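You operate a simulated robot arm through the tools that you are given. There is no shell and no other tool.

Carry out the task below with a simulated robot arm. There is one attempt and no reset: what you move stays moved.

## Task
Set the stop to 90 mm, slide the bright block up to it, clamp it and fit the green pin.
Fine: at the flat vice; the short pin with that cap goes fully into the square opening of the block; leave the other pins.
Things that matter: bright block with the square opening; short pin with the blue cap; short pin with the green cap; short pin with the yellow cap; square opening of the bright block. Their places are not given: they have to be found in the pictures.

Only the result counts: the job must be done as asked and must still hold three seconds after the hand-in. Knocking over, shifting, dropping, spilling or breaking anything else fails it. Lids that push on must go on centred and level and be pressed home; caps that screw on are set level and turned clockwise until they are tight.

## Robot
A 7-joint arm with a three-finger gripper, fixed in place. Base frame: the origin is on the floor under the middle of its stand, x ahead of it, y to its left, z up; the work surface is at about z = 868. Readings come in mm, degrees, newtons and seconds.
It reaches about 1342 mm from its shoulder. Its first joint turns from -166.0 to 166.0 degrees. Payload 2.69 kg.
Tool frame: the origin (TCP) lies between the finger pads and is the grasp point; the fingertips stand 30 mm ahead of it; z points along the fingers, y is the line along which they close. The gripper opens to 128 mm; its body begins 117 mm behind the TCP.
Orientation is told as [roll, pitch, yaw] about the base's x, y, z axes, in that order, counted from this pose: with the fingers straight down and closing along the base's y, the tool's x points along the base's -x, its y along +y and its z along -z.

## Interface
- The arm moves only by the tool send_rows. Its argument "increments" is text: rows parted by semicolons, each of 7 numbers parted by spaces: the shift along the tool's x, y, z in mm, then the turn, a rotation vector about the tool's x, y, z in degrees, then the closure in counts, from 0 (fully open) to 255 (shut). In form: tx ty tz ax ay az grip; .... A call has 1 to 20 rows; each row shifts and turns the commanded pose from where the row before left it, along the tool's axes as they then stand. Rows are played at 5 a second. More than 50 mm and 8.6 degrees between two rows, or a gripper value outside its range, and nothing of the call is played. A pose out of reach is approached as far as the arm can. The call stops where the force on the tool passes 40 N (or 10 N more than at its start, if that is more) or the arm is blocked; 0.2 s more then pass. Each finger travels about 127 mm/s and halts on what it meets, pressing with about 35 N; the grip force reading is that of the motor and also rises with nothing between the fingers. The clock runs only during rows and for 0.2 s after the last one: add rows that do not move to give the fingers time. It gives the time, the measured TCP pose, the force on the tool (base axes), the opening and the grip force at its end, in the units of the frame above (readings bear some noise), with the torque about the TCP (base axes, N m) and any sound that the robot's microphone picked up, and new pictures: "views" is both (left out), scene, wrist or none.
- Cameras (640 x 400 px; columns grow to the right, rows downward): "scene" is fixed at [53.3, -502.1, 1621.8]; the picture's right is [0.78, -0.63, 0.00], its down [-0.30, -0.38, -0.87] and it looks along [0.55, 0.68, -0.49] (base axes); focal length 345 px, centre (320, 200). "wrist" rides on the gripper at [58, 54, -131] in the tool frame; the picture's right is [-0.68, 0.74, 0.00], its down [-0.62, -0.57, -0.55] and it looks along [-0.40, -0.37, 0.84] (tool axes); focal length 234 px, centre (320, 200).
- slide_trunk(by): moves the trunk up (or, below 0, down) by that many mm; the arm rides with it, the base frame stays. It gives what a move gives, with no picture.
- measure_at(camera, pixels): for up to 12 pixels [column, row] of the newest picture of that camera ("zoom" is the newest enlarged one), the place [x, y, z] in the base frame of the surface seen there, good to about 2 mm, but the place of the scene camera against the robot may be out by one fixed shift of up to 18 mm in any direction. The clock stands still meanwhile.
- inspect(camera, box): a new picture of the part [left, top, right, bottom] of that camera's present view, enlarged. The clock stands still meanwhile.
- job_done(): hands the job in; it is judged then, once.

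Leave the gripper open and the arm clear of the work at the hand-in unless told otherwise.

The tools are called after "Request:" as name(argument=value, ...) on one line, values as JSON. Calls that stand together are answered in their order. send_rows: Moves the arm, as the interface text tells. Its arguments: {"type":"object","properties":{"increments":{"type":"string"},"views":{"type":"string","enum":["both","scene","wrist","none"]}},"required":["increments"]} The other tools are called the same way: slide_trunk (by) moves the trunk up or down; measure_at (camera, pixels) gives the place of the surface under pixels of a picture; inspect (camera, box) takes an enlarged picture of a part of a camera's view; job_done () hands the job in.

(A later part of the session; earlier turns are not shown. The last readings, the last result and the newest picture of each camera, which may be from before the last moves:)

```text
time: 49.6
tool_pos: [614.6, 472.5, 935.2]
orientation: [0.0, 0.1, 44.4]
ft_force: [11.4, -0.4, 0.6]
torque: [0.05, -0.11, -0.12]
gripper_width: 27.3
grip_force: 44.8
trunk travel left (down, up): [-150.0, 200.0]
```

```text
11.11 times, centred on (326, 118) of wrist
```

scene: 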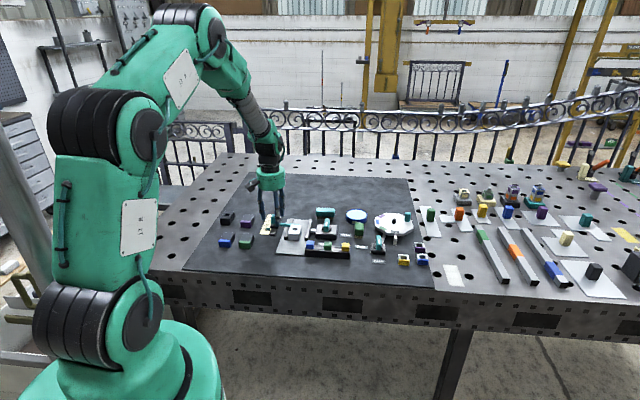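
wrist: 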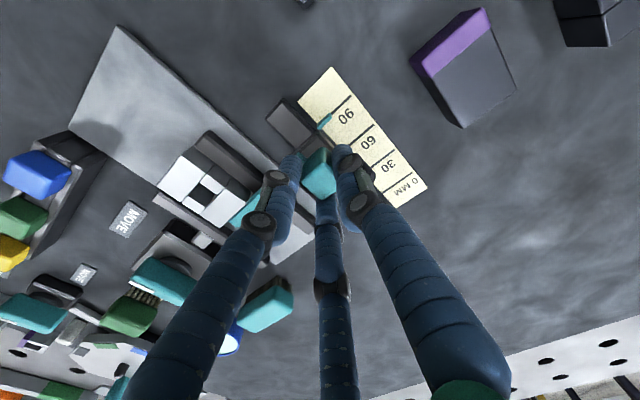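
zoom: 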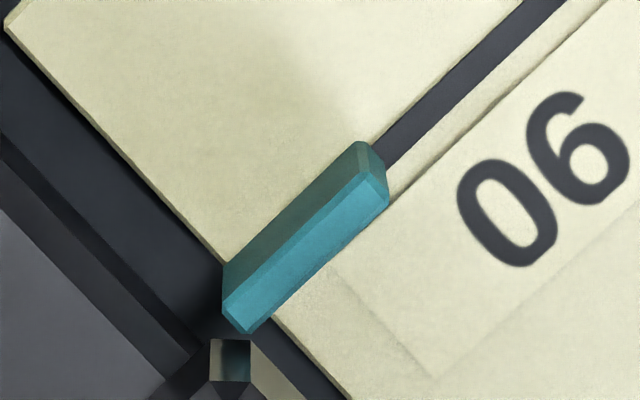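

Reads ≈90.8 under grip. Release gently.

Request:
send_rows(increments="0 0 0 0 0 0 204; 0 0 0 0 0 0 200; 0 0 0 0 0 0 196; 0 0 0 0 0 0 180; 0 0 0 0 0 0 150; 0 0 0 0 0 0 110; 0 0 0 0 0 0 110", views="wrist")

Request:
inspect(camera="wrist", box=[310, 100, 342, 136])

Request:
inspect(camera="scene", box=[260, 224, 276, 234])

```text
time: 51.2
tool_pos: [614.6, 471.7, 934.4]
orientation: [0.0, 0.1, 44.3]
ft_force: [0.4, -0.1, 0.2]
torque: [-0.04, -0.01, -0.02]
gripper_width: 72.6
grip_force: 0.0
trunk travel left (down, up): [-150.0, 200.0]
```

wrist: 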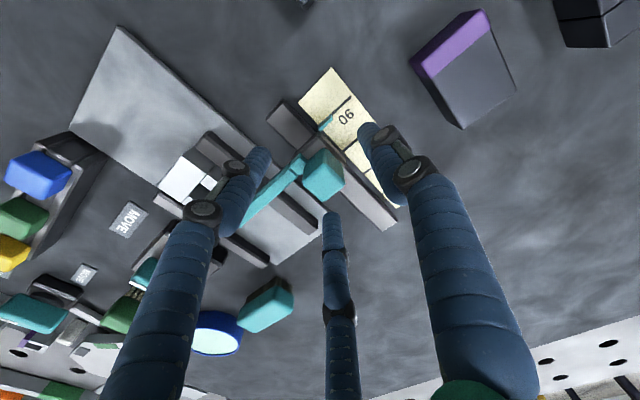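

```text
11.11 times, centred on (326, 118) of wrist
```

zoom: 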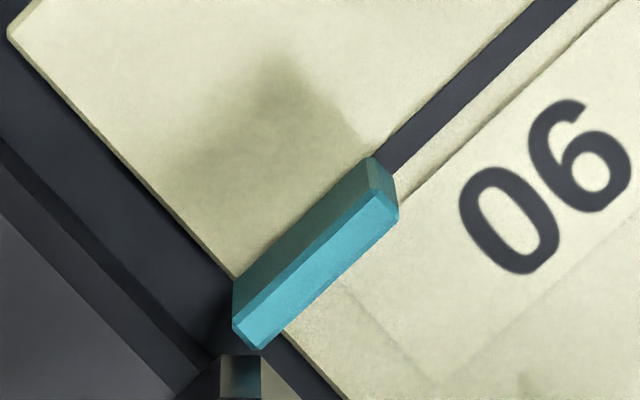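

```text
16.00 times, centred on (268, 229) of scene
```

zoom: 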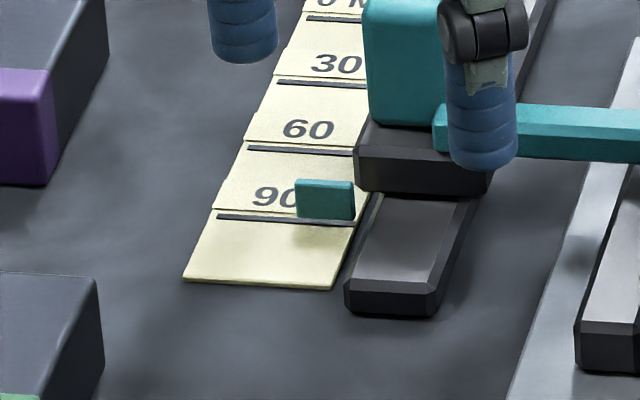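

The tab is centred on the 90 line now (≈90.0). I'll check whether the block still touches the arm.

Request:
inspect(camera="wrist", box=[150, 130, 330, 270])

Request:
inspect(camera="scene", box=[286, 217, 310, 232])

```text
2.86 times, centred on (240, 200) of wrist
```

zoom: 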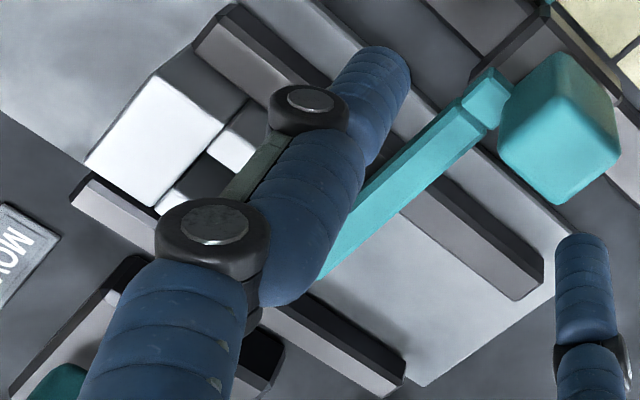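

```text
16.00 times, centred on (298, 224) of scene
```

zoom: 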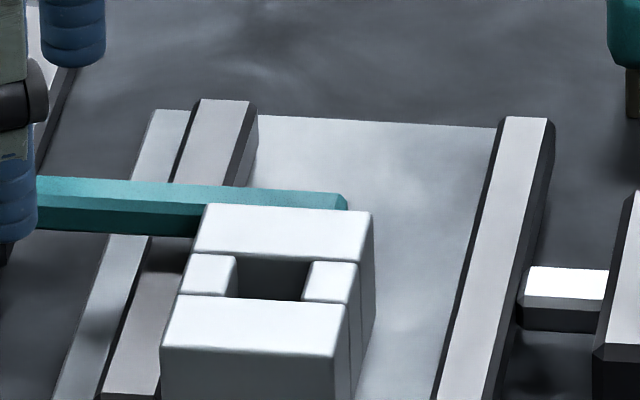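

I'll rise and put the camera right above the block/arm joint to look for any gap.

Request:
send_rows(increments="0 0 -25 0 0 0 110; 0 0 -25 0 0 0 60; 0 0 -25 0 0 0 0; -14.7 -34.7 0 0 0 0 0; -14.7 -34.7 0 0 0 0 0; -14.6 -34.6 0 0 0 0 0; 0 0 0 0 0 0 0; 0 0 0 0 0 0 0", views="wrist")

Request:
inspect(camera="wrist", box=[230, 20, 360, 130])

```text
time: 53.0
tool_pos: [717.0, 430.0, 1014.1]
orientation: [-0.1, -0.1, 44.4]
ft_force: [-0.4, 0.6, 0.8]
torque: [0.0, 0.01, -0.02]
gripper_width: 128.1
grip_force: 0.0
trunk travel left (down, up): [-150.0, 200.0]
```

wrist: 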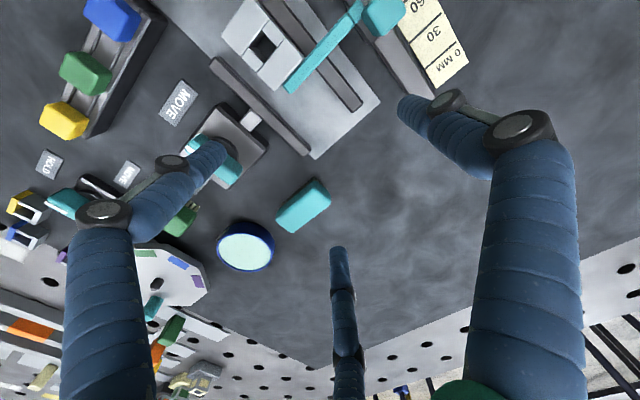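

```text
3.64 times, centred on (295, 75) of wrist
```

zoom: 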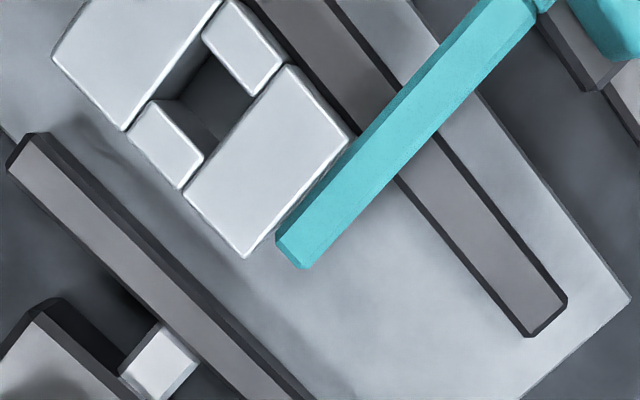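

Request:
inspect(camera="wrist", box=[275, 45, 335, 95])

Request:
measure_at(camera="zoom", pixels=[[320, 200]])

```text
8.00 times, centred on (305, 70) of wrist
```

zoom: 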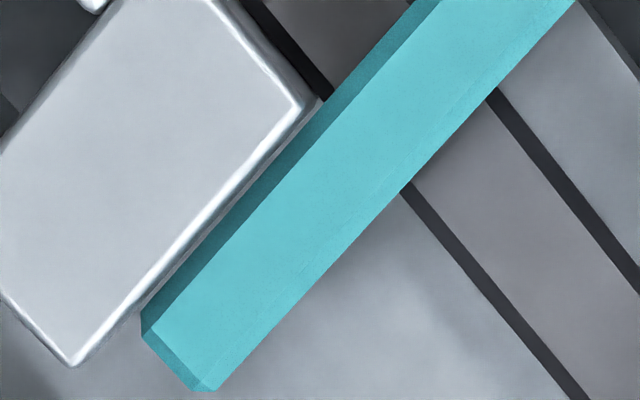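

```text
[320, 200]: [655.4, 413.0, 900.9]
```

Block and arm are in contact without visible gap. Next the clamp lever: I'll move so the wrist camera looks at the lever.

Request:
send_rows(increments="38.2 -17.1 0 0 0 0 0; 38.2 -17.1 0 0 0 0 0; 38.3 -17.2 0 0 0 0 0; 0 0 0 0 0 0 0; 0 0 0 0 0 0 0", views="wrist")

Request:
inspect(camera="wrist", box=[230, 80, 400, 240])

```text
time: 54.2
tool_pos: [672.8, 311.5, 1009.8]
orientation: [0.0, -0.1, 44.4]
ft_force: [0.4, 0.1, -0.7]
torque: [-0.02, 0.03, 0.0]
gripper_width: 127.9
grip_force: 0.1
trunk travel left (down, up): [-150.0, 200.0]
```

wrist: 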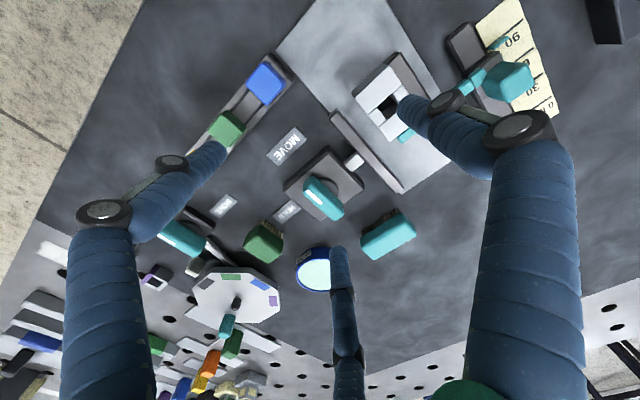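

```text
2.50 times, centred on (315, 160) of wrist
```

zoom: 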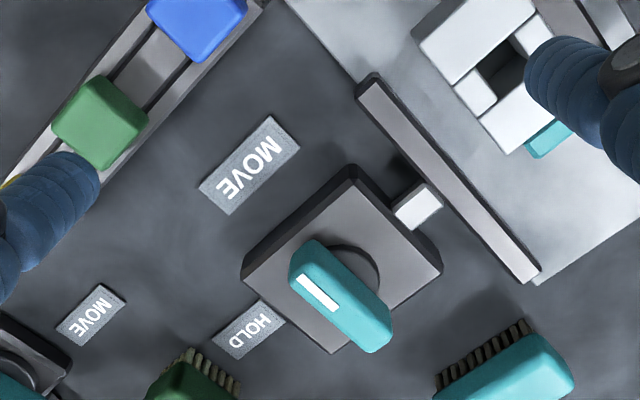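

I see the handle (white stripe toward MOVE) on its hub. I'll zoom and measure its corners, the hub and the box.

Request:
inspect(camera="wrist", box=[280, 140, 380, 225])

Request:
measure_at(camera="zoom", pixels=[[320, 200]])

```text
4.71 times, centred on (330, 182) of wrist
```

zoom: 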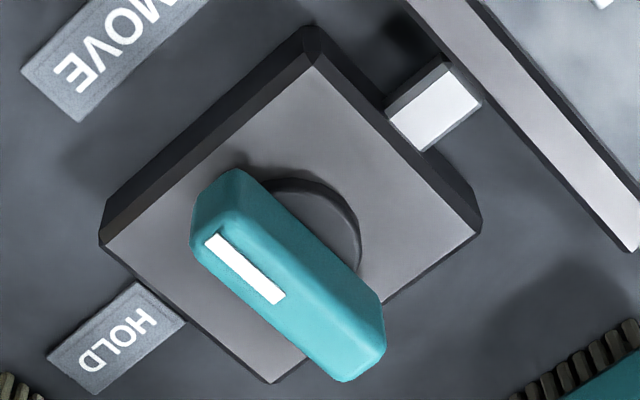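

```text
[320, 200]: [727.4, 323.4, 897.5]
```

Request:
measure_at(camera="zoom", pixels=[[205, 245], [250, 232], [378, 350], [342, 370], [290, 300], [235, 180], [380, 310], [320, 200], [340, 235], [300, 80], [110, 235], [470, 228]])

Request:
measure_at(camera="zoom", pixels=[[260, 365], [355, 260], [280, 190], [300, 182], [360, 240], [220, 260], [310, 330], [275, 225], [330, 270], [440, 110], [215, 200], [340, 290]])

```text
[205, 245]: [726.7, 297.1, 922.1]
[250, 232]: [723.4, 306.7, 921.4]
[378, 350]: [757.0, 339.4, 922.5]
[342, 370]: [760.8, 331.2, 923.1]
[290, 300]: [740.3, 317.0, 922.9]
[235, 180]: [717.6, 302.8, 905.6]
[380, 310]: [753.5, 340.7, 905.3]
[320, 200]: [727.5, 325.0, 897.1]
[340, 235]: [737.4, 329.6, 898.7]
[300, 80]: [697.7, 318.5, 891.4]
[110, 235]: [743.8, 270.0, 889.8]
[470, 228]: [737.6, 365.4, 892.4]
```

```text
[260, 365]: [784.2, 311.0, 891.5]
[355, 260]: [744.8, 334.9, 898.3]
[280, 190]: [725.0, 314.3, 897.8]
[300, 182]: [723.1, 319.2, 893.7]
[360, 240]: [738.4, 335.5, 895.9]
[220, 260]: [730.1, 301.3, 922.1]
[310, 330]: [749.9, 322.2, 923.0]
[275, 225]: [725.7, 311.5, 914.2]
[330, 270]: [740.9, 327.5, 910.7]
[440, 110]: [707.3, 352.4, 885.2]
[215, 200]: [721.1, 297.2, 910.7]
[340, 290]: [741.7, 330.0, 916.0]
```

Handle is ≈57×16 mm, z 898–923, hub at ≈(741, 317). I plan to grip its far (+v) end and swing it 90° counter-clockwise about the hub. I'll check what stands near that end (teal brush at (390,232), blue tin, green brush).

Request:
measure_at(camera="wrist", pixels=[[366, 238], [390, 225], [410, 222], [385, 255], [355, 250], [400, 210], [264, 240], [313, 252], [325, 180], [354, 160]])

```text
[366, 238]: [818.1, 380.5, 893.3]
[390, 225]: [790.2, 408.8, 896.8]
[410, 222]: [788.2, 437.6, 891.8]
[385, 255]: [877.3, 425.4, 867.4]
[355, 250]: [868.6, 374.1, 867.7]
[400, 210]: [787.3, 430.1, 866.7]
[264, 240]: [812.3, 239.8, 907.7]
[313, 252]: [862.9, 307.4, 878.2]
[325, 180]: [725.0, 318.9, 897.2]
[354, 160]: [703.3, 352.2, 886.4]
```

Nothing blocks the swing. I'll turn to yaw −45.6° and move over the handle's far end (≈(754, 330)), fingers half open.

Request:
send_rows(increments="0 0 0 0 0 8.18 0; 0 0 0 0 0 8.18 0; 0 0 0 0 0 8.18 0; 0 0 0 0 0 8.18 0; 0 0 0 0 0 8.18 0; 0 0 0 0 0 8.18 0; 0 0 0 0 0 8.18 0; 0 0 0 0 0 8.18 0; 0 0 0 0 0 8.18 0; 0 0 0 0 0 8.18 0; 0 0 0 0 0 8.2 0; -21.9 35.5 0 0 0 0 60; -21.9 35.5 0 0 0 0 120; 0 0 20 0 0 0 130; 0 0 10 0 0 0 130; 0 0 0 0 0 0 130")

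Request:
inspect(camera="wrist", box=[240, 80, 400, 230])

```text
time: 57.6
tool_pos: [753.7, 332.4, 978.8]
orientation: [0.0, 0.1, -45.6]
ft_force: [0.0, -0.2, 0.5]
torque: [0.04, 0.01, -0.03]
gripper_width: 62.7
grip_force: 0.0
trunk travel left (down, up): [-150.0, 200.0]
```

scene: 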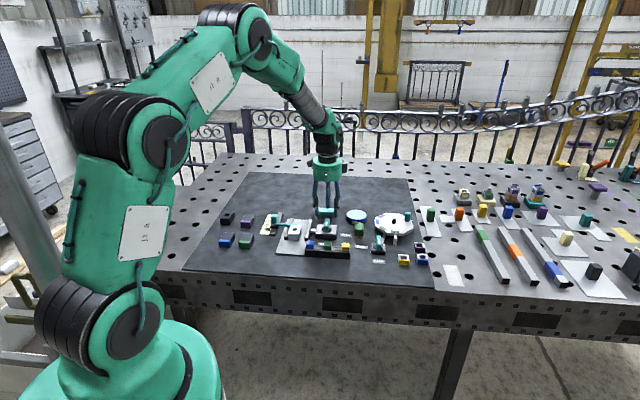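
wrist: 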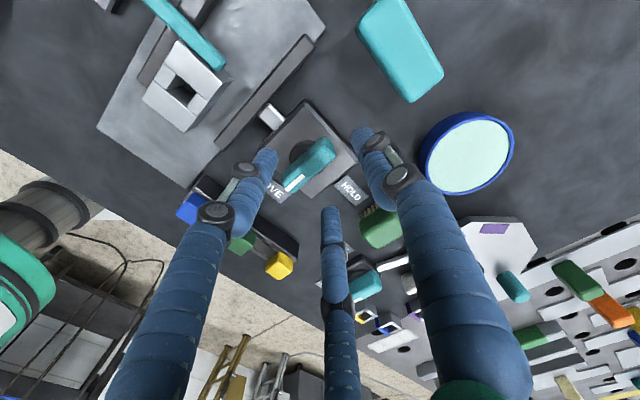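

```text
2.67 times, centred on (320, 155) of wrist
```

zoom: 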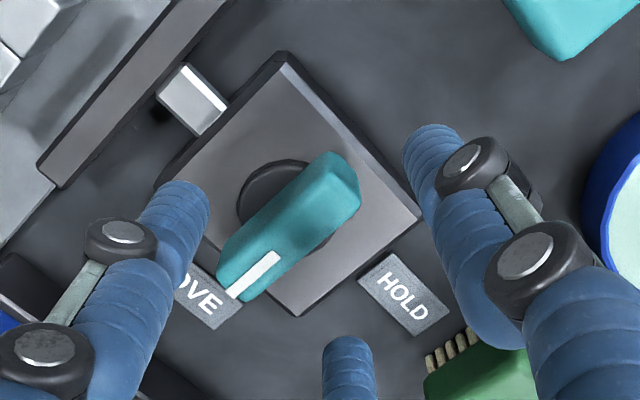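

I'll measure the handle's top corners from this view to align exactly.

Request:
measure_at(camera="zoom", pixels=[[332, 163], [356, 195], [222, 275], [240, 297], [290, 230], [265, 185], [247, 215], [300, 165], [210, 170], [300, 190]])

```text
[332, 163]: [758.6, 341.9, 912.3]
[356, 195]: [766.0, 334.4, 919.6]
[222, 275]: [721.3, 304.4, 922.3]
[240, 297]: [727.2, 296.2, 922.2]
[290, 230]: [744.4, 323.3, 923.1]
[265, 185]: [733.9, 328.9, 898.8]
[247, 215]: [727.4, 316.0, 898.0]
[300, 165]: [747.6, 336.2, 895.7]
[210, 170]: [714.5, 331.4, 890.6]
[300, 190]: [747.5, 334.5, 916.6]
```

Handle axis confirmed along v, centre ≈(742.5, 319). I'll correct 1.5 mm, descend to TCP z≈931.5 (tips just above the hub disc).

Request:
send_rows(increments="-1.5 0 0 0 0 0 130; 0 0 15 0 0 0 130; 0 0 15 0 0 0 130; 0 0 12 0 0 0 130; 0 0 5 0 0 0 130; 0 0 0 0 0 0 130; 0 0 0 0 0 0 130")

Request:
inspect(camera="scene", box=[295, 205, 365, 250])

Request:
inspect(camera="wrist", box=[230, 90, 410, 240])

```text
time: 59.2
tool_pos: [753.8, 330.4, 934.3]
orientation: [0.0, -0.1, -45.6]
ft_force: [-0.7, 0.4, -0.8]
torque: [0.05, 0.01, -0.02]
gripper_width: 62.8
grip_force: 0.1
trunk travel left (down, up): [-150.0, 200.0]
```

scene: 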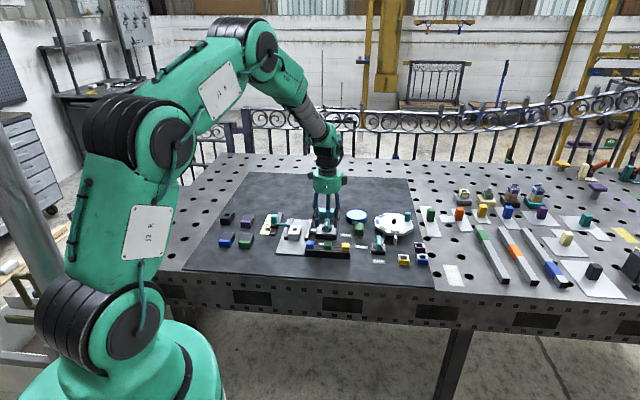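
wrist: 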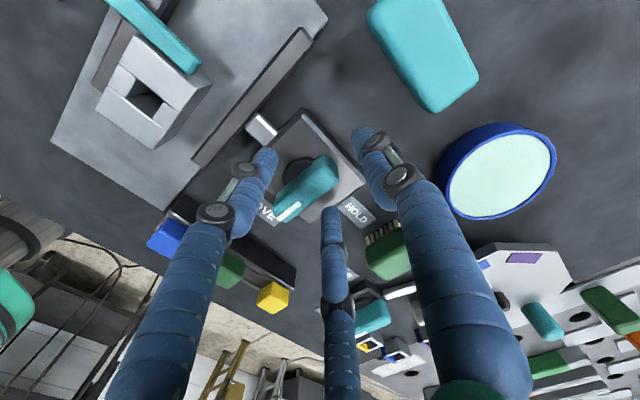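

```text
8.89 times, centred on (330, 228) of scene
```

zoom: 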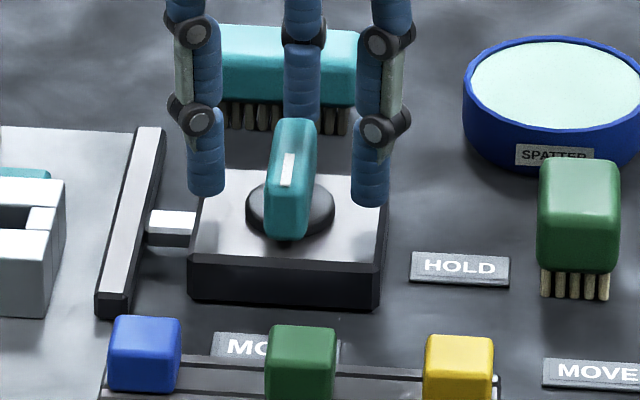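

```text
2.67 times, centred on (320, 165) of wrist
```

zoom: 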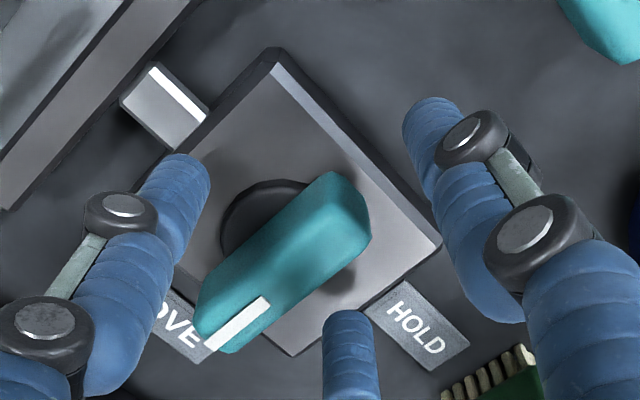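

Fingers flank the handle: two at the sides, one beyond the far end. Closing now.

Request:
send_rows(increments="0 0 0 0 0 0 170; 0 0 0 0 0 0 185; 0 0 0 0 0 0 195; 0 0 0 0 0 0 205; 0 0 0 0 0 0 215; 0 0 0 0 0 0 225; 0 0 0 0 0 0 230; 0 0 0 0 0 0 230")

Request:
inspect(camera="scene", box=[295, 205, 365, 250])

Request:
inspect(camera="wrist", box=[230, 90, 410, 240])

```text
time: 61.0
tool_pos: [754.6, 330.1, 932.9]
orientation: [0.0, 0.0, -45.6]
ft_force: [13.0, -0.1, -2.3]
torque: [0.08, -0.45, 0.15]
gripper_width: 22.5
grip_force: 44.9
trunk travel left (down, up): [-150.0, 200.0]
```

scene: 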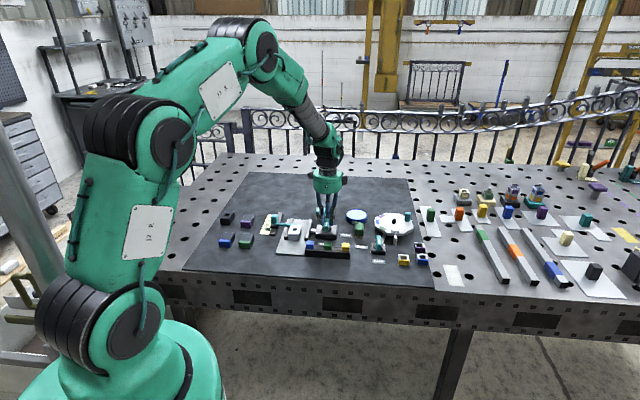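
wrist: 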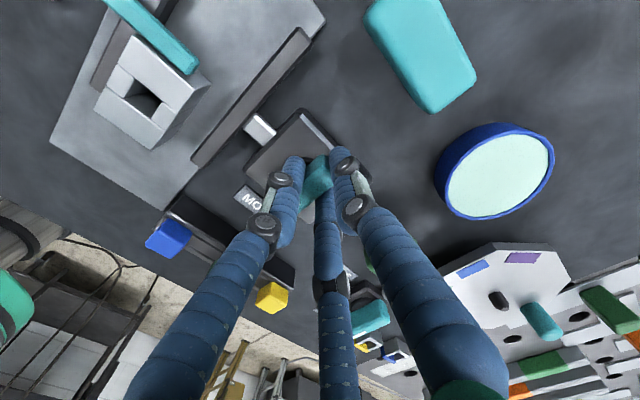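

```text
8.89 times, centred on (330, 228) of scene
```

zoom: 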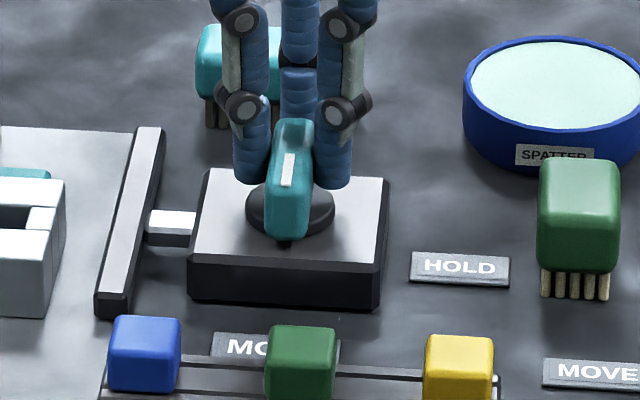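

```text
2.67 times, centred on (320, 165) of wrist
```

zoom: 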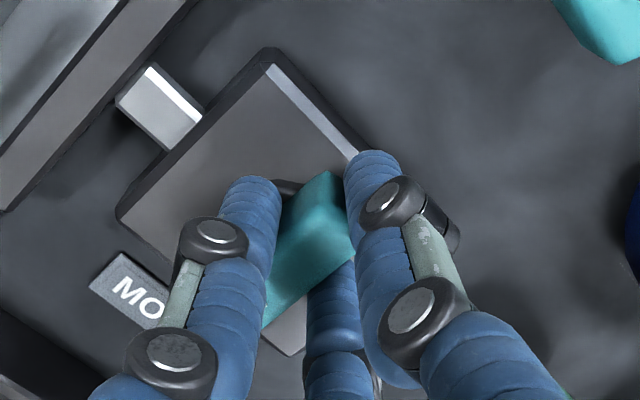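

Handle gripped (width 22.5). I'll swing it 20° counter-clockwise about the hub (radius ≈19 mm) and check forces.

Request:
send_rows(increments="1.656 -0.072 0 0 0 -5 230; 1.656 -0.072 0 0 0 -5 230; 1.656 -0.072 0 0 0 -5 230; 1.656 -0.072 0 0 0 -5 230; 0 0 0 0 0 0 230")

Request:
inspect(camera="scene", box=[275, 205, 355, 255])

```text
time: 62.2
tool_pos: [749.3, 333.5, 933.3]
orientation: [0.1, 0.0, -25.6]
ft_force: [31.5, 1.9, -3.3]
torque: [0.29, -1.04, 0.45]
gripper_width: 22.7
grip_force: 45.2
trunk travel left (down, up): [-150.0, 200.0]
```

scene: 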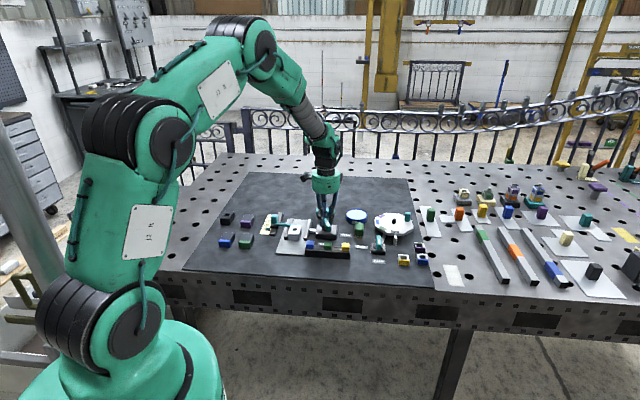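
wrist: 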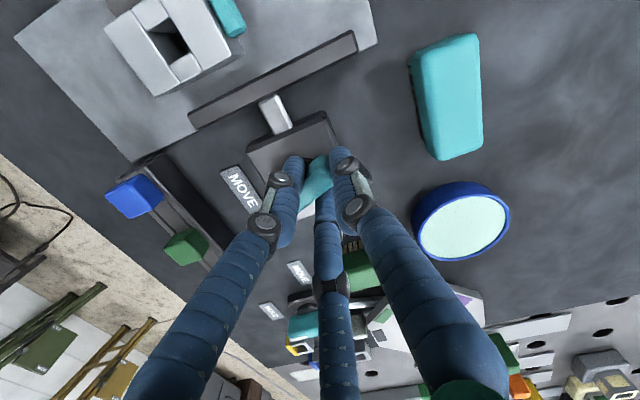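

```text
8.00 times, centred on (315, 230) of scene
```

zoom: 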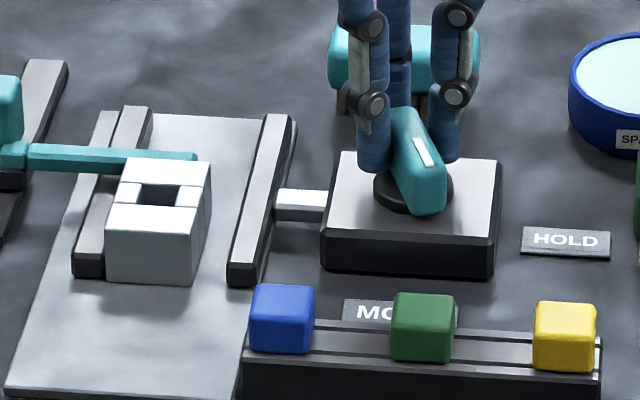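

The lever turned 20° and the jaw is moving in. Force is 31 N, partly radial (outward ~15 N), so I'll shift outward 0.9 mm and go on 10° with a slight lead in rotation.

Request:
send_rows(increments="0 0.9 0 0 0 0 230; 0 0 0 0 0 -3 230; 1.4 -0.06 0 0 0 -4 230; 1.4 -0.06 0 0 0 -4 230; 0 0 0 0 0 0 230", views="wrist")

```text
time: 63.4
tool_pos: [746.2, 336.0, 932.5]
orientation: [0.0, 0.0, -14.5]
ft_force: [22.2, 1.3, 9.6]
torque: [-0.01, -0.53, 0.32]
gripper_width: 22.4
grip_force: 44.9
trunk travel left (down, up): [-150.0, 200.0]
```

wrist: 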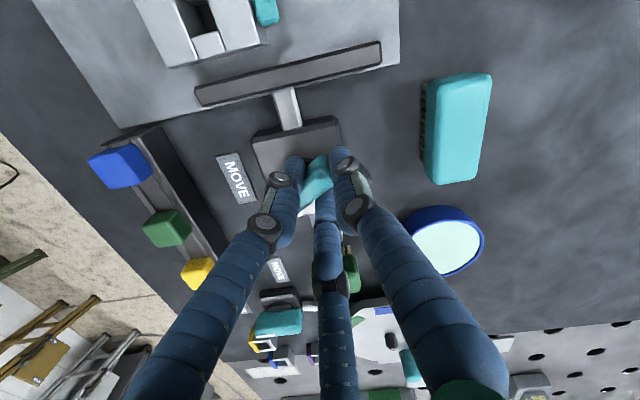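

Force fell to 22 N at 31° of turn. I'll continue 20° further.

Request:
send_rows(increments="1.66 -0.07 0 0 0 -5 230; 1.66 -0.07 0 0 0 -5 230; 1.66 -0.07 0 0 0 -5 230; 1.66 -0.07 0 0 0 -5 230; 0 0 0 0 0 0 230")

Request:
inspect(camera="scene", box=[275, 205, 355, 255])

```text
time: 64.6
tool_pos: [740.3, 335.5, 933.7]
orientation: [0.0, 0.0, 5.4]
ft_force: [33.2, -2.5, 8.1]
torque: [-0.17, -0.84, 0.52]
gripper_width: 22.6
grip_force: 45.3
trunk travel left (down, up): [-150.0, 200.0]
```

scene: 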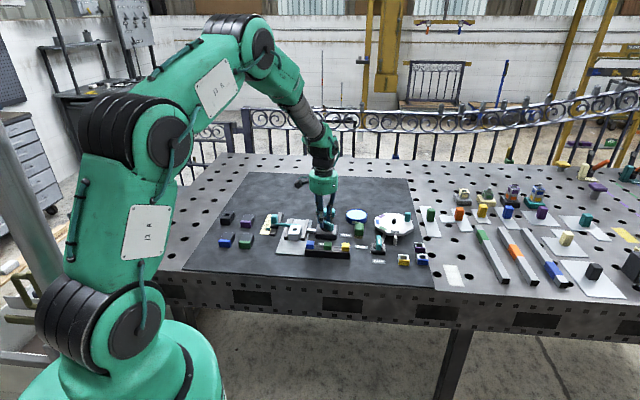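
wrist: 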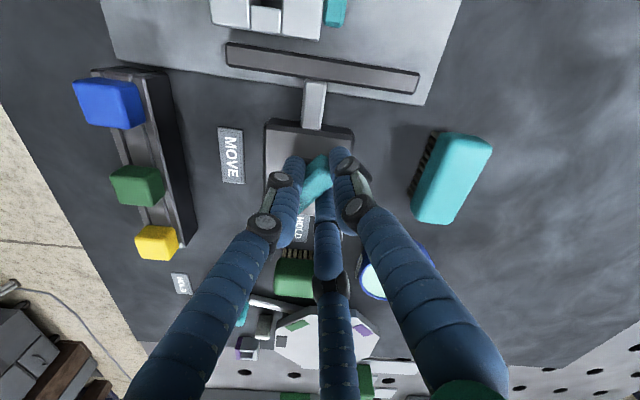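

```text
8.00 times, centred on (315, 230) of scene
```

zoom: 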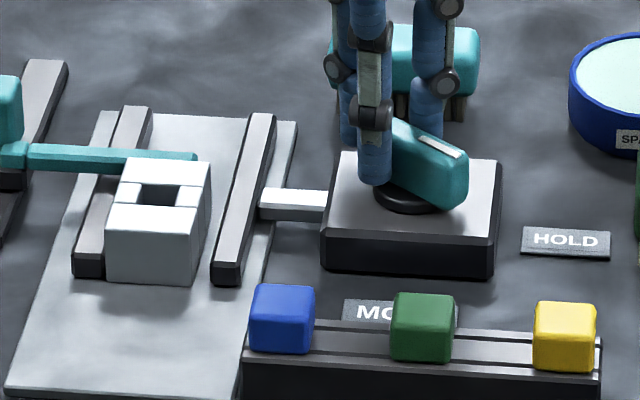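

The lever's real resisting torque is small (~0.14 N·m); the force comes from my tool yaw lagging. I'll rotate ahead ~6° without translating and look at the force.

Request:
send_rows(increments="0 0 0 0 0 -3 230; 0 0 0 0 0 -3 230; 0 0 0 0 0 0 230", views="none")

```text
time: 65.4
tool_pos: [737.5, 335.6, 934.2]
orientation: [-0.1, 0.0, 11.4]
ft_force: [14.0, 7.3, 17.9]
torque: [0.33, -0.18, 0.3]
gripper_width: 22.1
grip_force: 44.8
trunk travel left (down, up): [-150.0, 200.0]
```

Force dropped to 15 N tangential; a vertical 18 N built up, so I'll lift 0.6 mm and continue 20°.

Request:
send_rows(increments="0 0 -0.6 0 0 0 230; 1.45 -0.07 0 0 0 -5 230; 1.45 -0.07 0 0 0 -5 230; 1.45 -0.07 0 0 0 -5 230; 0 0 0 0 0 0 230")

Request:
inspect(camera="scene", box=[275, 205, 355, 255])

```text
time: 66.6
tool_pos: [733.7, 333.3, 933.1]
orientation: [0.0, 0.1, 26.3]
ft_force: [4.0, 6.6, 13.4]
torque: [0.14, -0.05, 0.17]
gripper_width: 22.3
grip_force: 44.7
trunk travel left (down, up): [-150.0, 200.0]
```

scene: 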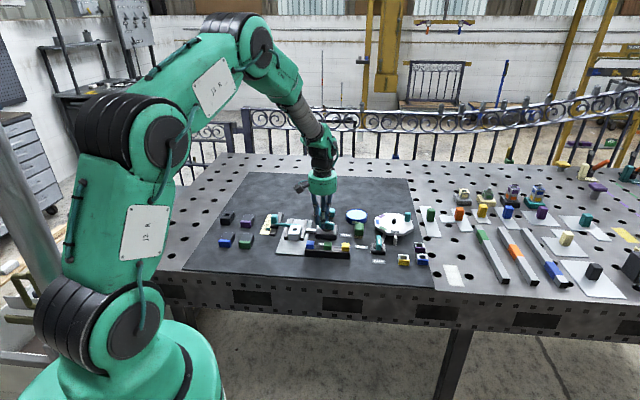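
wrist: 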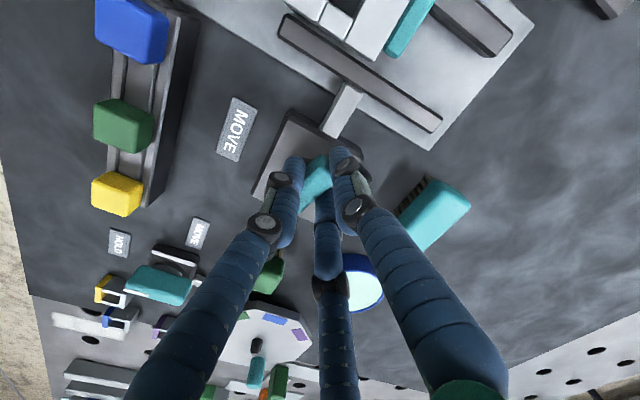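

```text
8.00 times, centred on (315, 230) of scene
```

zoom: 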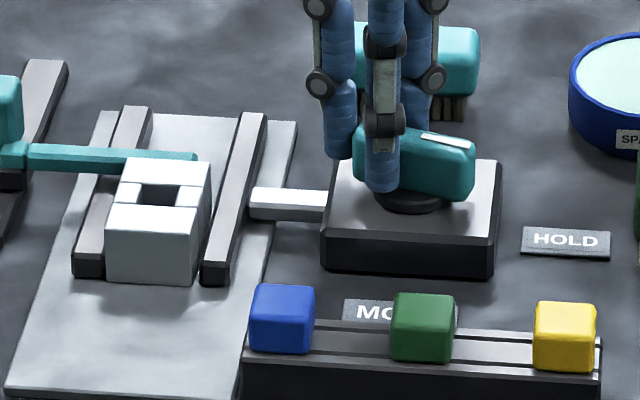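

72° turned with low force; jaw nearly at the block. Continue 10°, watching force.

Request:
send_rows(increments="1.55 -0.07 0 0 0 -5 230; 1.55 -0.07 0 0 0 -5 230; 0 0 0 0 0 0 230", views="none")

Request:
inspect(camera="scene", box=[275, 205, 355, 255])

```text
time: 67.4
tool_pos: [731.7, 332.6, 934.0]
orientation: [0.0, 0.0, 36.4]
ft_force: [9.7, 4.3, -0.3]
torque: [0.03, -0.4, 0.23]
gripper_width: 22.0
grip_force: 45.2
trunk travel left (down, up): [-150.0, 200.0]
```

```text
8.00 times, centred on (315, 230) of scene
```

zoom: 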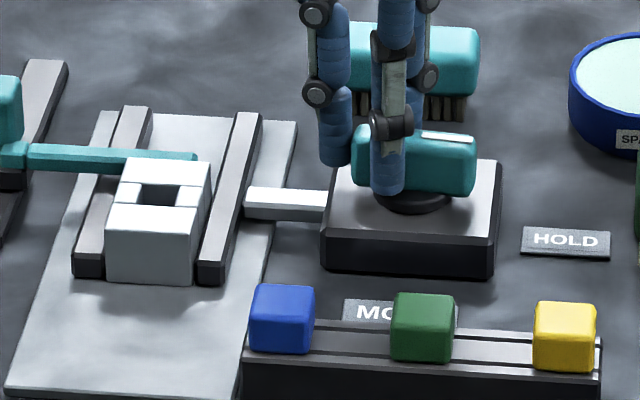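

Nearly there. The last 8–9° in small steps.

Request:
send_rows(increments="1.3 -0.05 0 0 0 -4 230; 1.3 -0.05 0 0 0 -4 230; 0 0 0 0 0 0 230; 0 0 0 0 0 0 230")

Request:
inspect(camera="scene", box=[275, 205, 355, 255])

Request:
inspect(camera="wrist", box=[230, 20, 420, 230])

```text
time: 68.4
tool_pos: [730.7, 331.1, 933.0]
orientation: [0.0, 0.1, 44.4]
ft_force: [-3.2, 9.9, 1.3]
torque: [0.49, 0.28, -0.08]
gripper_width: 22.2
grip_force: 44.9
trunk travel left (down, up): [-150.0, 200.0]
```

scene: 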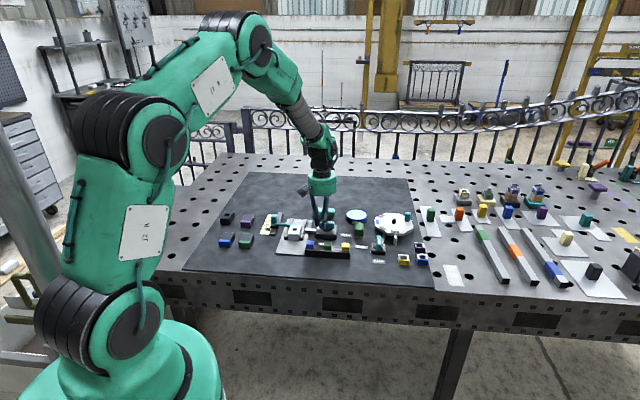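
wrist: 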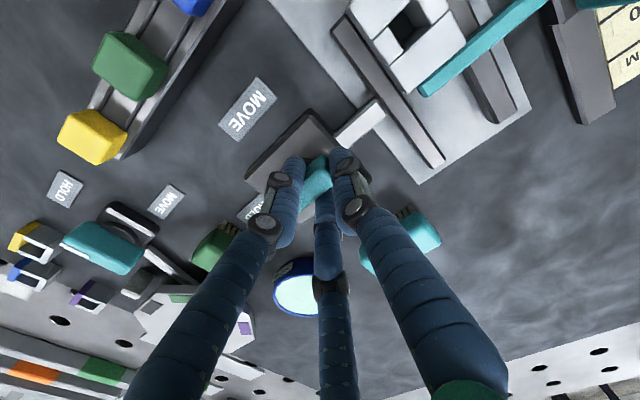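

```text
8.00 times, centred on (315, 230) of scene
```

zoom: 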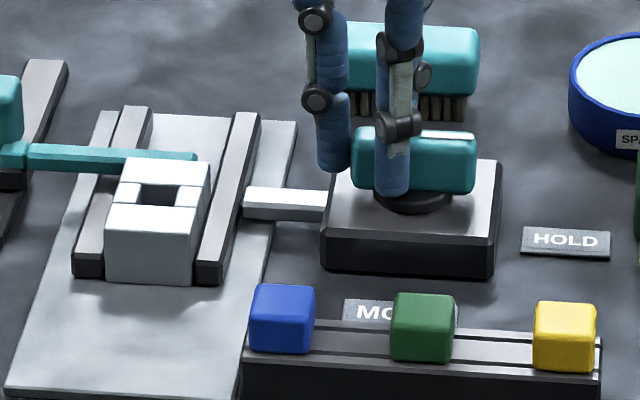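

```text
1.90 times, centred on (325, 125) of wrist
```

zoom: 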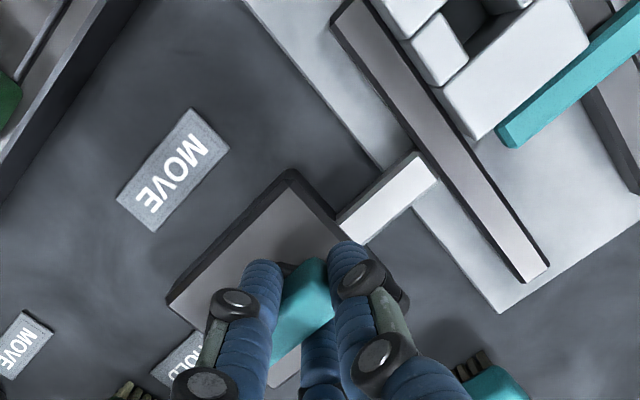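

The stripe now points to HOLD at 90°. I'll zoom on the jaws to see whether the block is gripped on both sides.

Request:
inspect(camera="wrist", box=[320, 0, 480, 120])

Request:
inspect(camera="scene", box=[282, 215, 312, 243])

```text
3.33 times, centred on (400, 60) of wrist
```

zoom: 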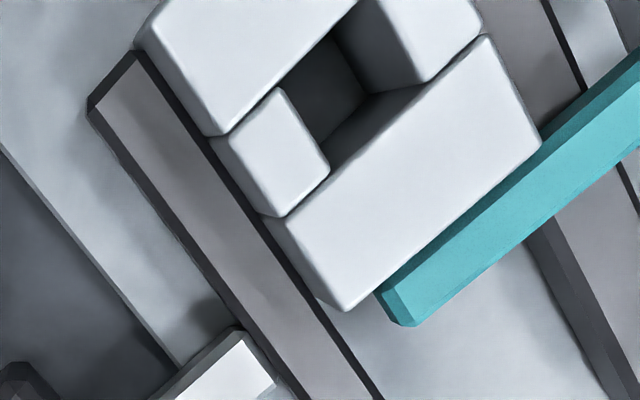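

```text
14.29 times, centred on (297, 229) of scene
```

zoom: 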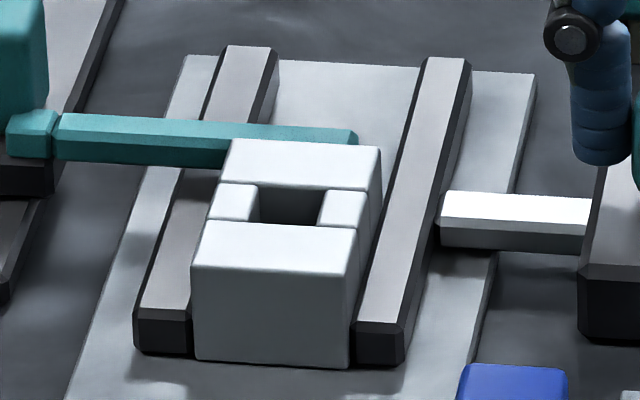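

Both jaws appear to touch the block. I'll press the lever 3° further to feel whether it is at its end.

Request:
send_rows(increments="0.5 -0.02 0 0 0 -1.5 230; 0.5 -0.02 0 0 0 -1.5 230; 0 0 0 0 0 0 230", views="none")

Request:
inspect(camera="scene", box=[275, 205, 355, 255])

```text
time: 69.2
tool_pos: [729.2, 330.7, 933.3]
orientation: [0.0, 0.1, 47.4]
ft_force: [-6.1, 13.0, -4.0]
torque: [0.58, 0.3, -0.28]
gripper_width: 22.2
grip_force: 44.9
trunk travel left (down, up): [-150.0, 200.0]
```

```text
8.00 times, centred on (315, 230) of scene
```

zoom: 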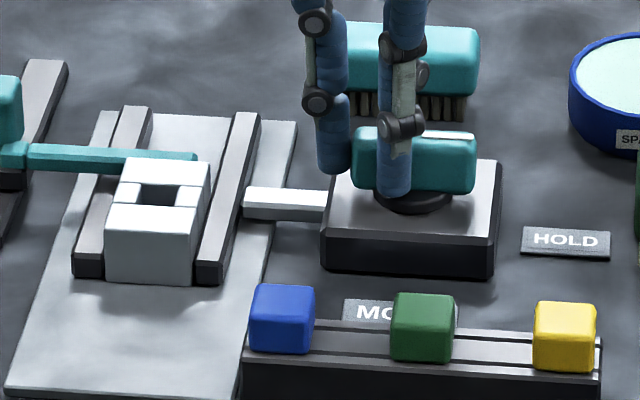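

Resisting torque rose to ~0.4 N·m: the lever is at its end. I'll open and rise, then check that lever and jaw stay.

Request:
send_rows(increments="0 0 0 0 0 0 200; 0 0 0 0 0 0 170; 0 0 0 0 0 0 140; 0 0 0 0 0 0 130; 0 0 0 0 0 0 130; 0 0 -15 0 0 0 130; 0 0 -25 0 0 0 120; 0 0 -25 0 0 0 60; 0 0 -10 0 0 0 0; 0 0 0 0 0 0 0")

Request:
inspect(camera="scene", box=[275, 205, 355, 255])

Request:
inspect(camera="wrist", box=[250, 20, 420, 170])

Request:
inspect(camera="scene", box=[260, 224, 276, 234])

```text
time: 71.4
tool_pos: [728.0, 331.1, 1008.4]
orientation: [0.0, 0.1, 47.5]
ft_force: [-0.6, 0.0, 0.0]
torque: [0.0, 0.02, 0.0]
gripper_width: 127.8
grip_force: 0.1
trunk travel left (down, up): [-150.0, 200.0]
```

scene: 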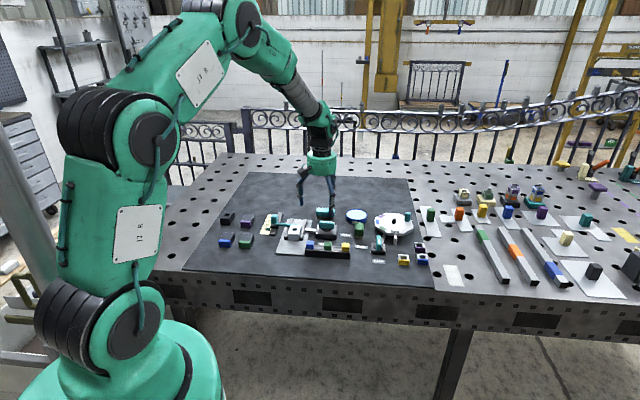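
wrist: 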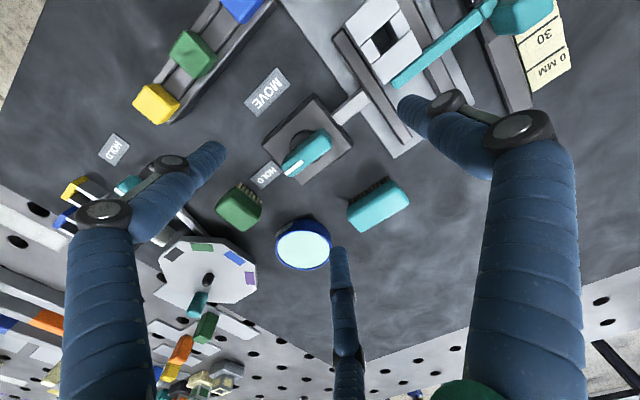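

```text
8.00 times, centred on (315, 230) of scene
```

zoom: 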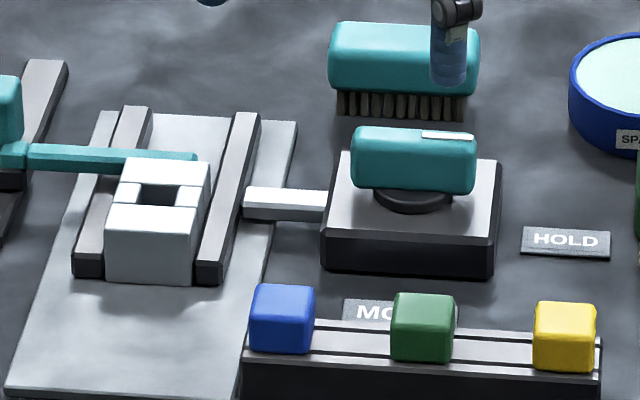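

```text
2.67 times, centred on (335, 95) of wrist
```

zoom: 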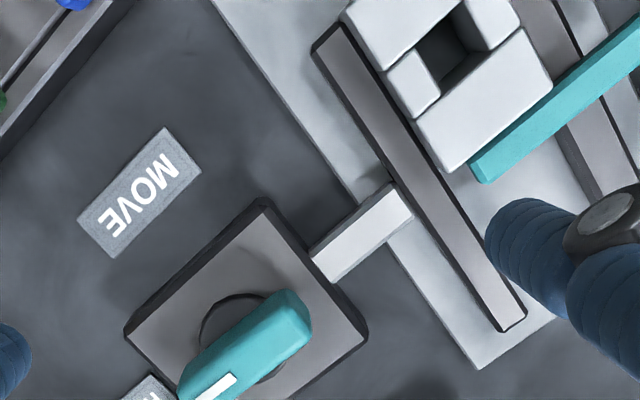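

```text
16.00 times, centred on (268, 229) of scene
```

zoom: 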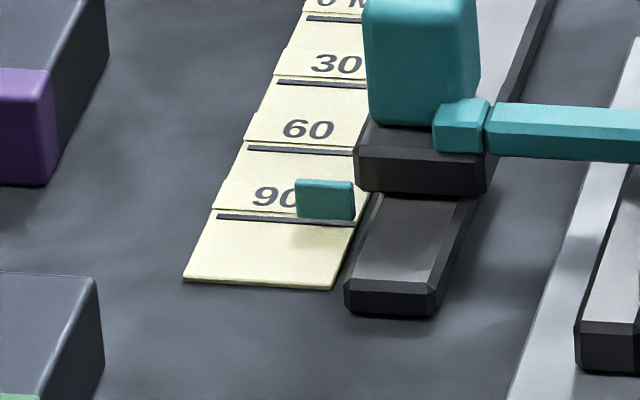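

The lever stays at HOLD, the stop still reads 90 and the block is clamped. Now I go look at the pins: turn back to yaw 44.4° and move so the camera sees the green pin.

Request:
send_rows(increments="0 0 0 0 0 3.0 0; 43.7 0.8 0 0 0 0 0; 43.7 0.8 0 0 0 0 0; 43.7 0.8 0 0 0 0 0; 43.6 0.7 0 0 0 0 0; 0 0 0 0 0 0 0; 0 0 0 0 0 0 0")

Request:
inspect(camera="wrist", box=[240, 90, 400, 230])

```text
time: 73.0
tool_pos: [600.9, 212.9, 1009.9]
orientation: [0.1, 0.0, 44.4]
ft_force: [0.9, 1.0, -0.1]
torque: [-0.01, 0.02, -0.02]
gripper_width: 128.0
grip_force: 0.1
trunk travel left (down, up): [-150.0, 200.0]
```

scene: 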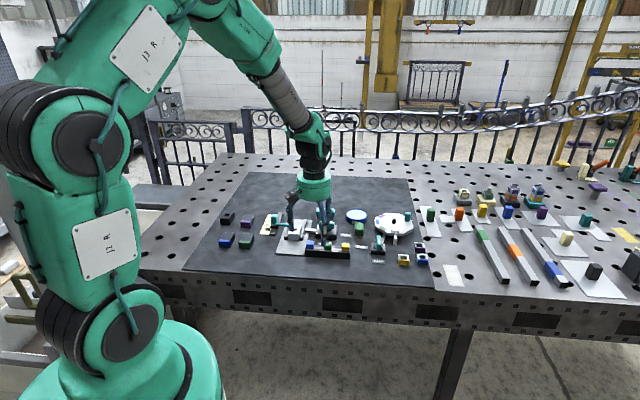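
wrist: 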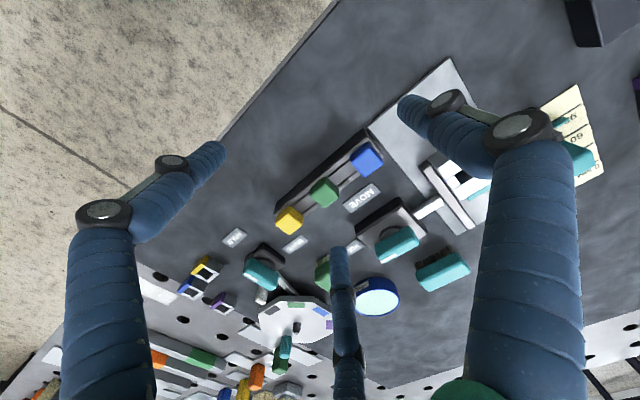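

```text
2.86 times, centred on (320, 160) of wrist
```

zoom: 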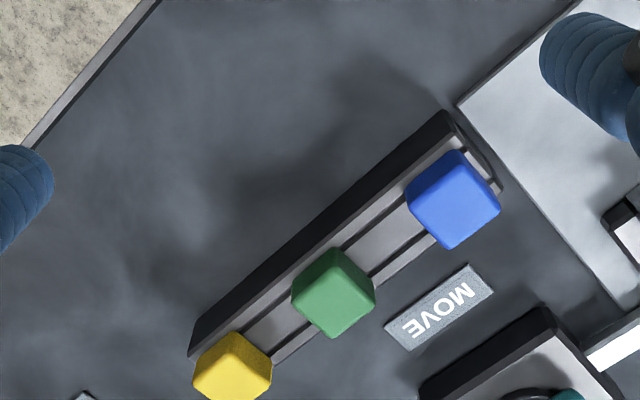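

Zoom on the green pin and measure its cap and the rack.

Request:
inspect(camera="wrist", box=[280, 140, 390, 235])

Request:
measure_at(camera="zoom", pixels=[[320, 200]])

Request:
inspect(camera="scene", box=[300, 232, 356, 264])

```text
4.21 times, centred on (335, 188) of wrist
```

zoom: 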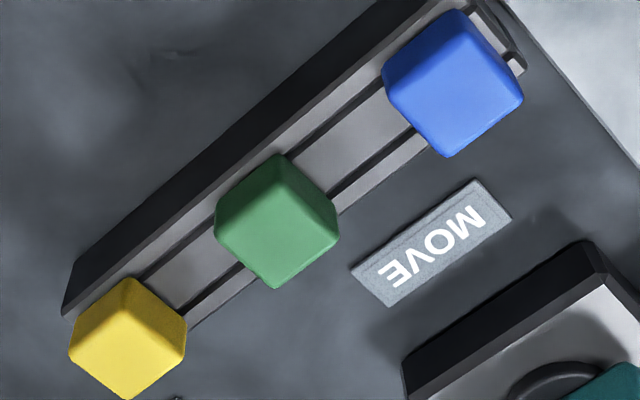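

```text
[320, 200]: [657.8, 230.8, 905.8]
```

```text
11.43 times, centred on (328, 248) of scene
```

zoom: 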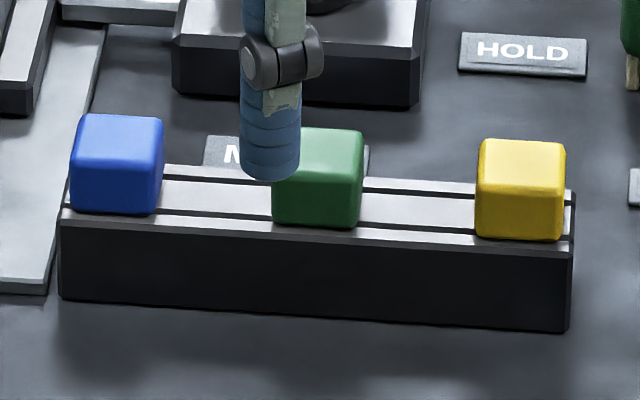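

Request:
inspect(camera="wrist", box=[280, 140, 390, 235])

Request:
measure_at(camera="zoom", pixels=[[220, 228], [273, 282], [332, 235], [280, 188], [277, 235], [265, 170], [335, 205], [225, 205], [340, 130], [360, 145], [250, 140], [330, 212]])

Request:
measure_at(camera="zoom", pixels=[[460, 95], [130, 350], [390, 78], [450, 150], [515, 100], [455, 50], [75, 348], [130, 392], [180, 350], [128, 310], [180, 275], [210, 285]])

```text
4.21 times, centred on (335, 188) of wrist
```

zoom: 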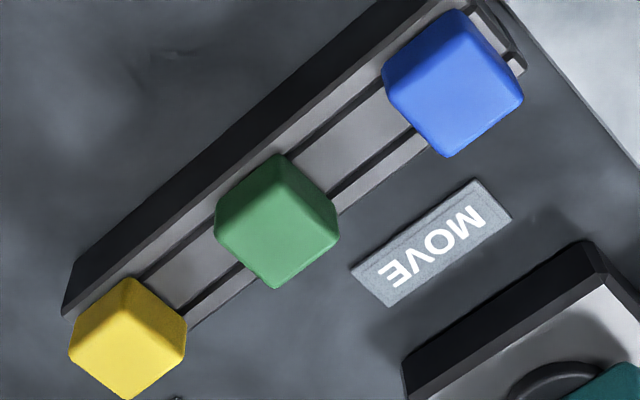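

```text
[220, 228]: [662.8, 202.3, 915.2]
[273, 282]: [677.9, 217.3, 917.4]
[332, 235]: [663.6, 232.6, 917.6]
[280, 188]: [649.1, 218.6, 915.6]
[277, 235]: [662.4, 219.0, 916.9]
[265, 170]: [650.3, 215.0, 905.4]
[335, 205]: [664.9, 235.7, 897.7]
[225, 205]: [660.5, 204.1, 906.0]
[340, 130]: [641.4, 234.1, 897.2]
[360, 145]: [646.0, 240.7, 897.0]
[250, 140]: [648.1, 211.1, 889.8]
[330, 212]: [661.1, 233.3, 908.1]
```

```text
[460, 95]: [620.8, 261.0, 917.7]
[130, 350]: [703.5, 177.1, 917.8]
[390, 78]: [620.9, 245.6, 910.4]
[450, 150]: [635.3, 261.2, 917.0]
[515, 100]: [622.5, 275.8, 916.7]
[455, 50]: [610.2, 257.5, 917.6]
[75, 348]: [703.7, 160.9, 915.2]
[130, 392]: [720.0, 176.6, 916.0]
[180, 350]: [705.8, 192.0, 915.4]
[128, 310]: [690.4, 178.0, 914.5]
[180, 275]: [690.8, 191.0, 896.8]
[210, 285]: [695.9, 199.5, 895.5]
```

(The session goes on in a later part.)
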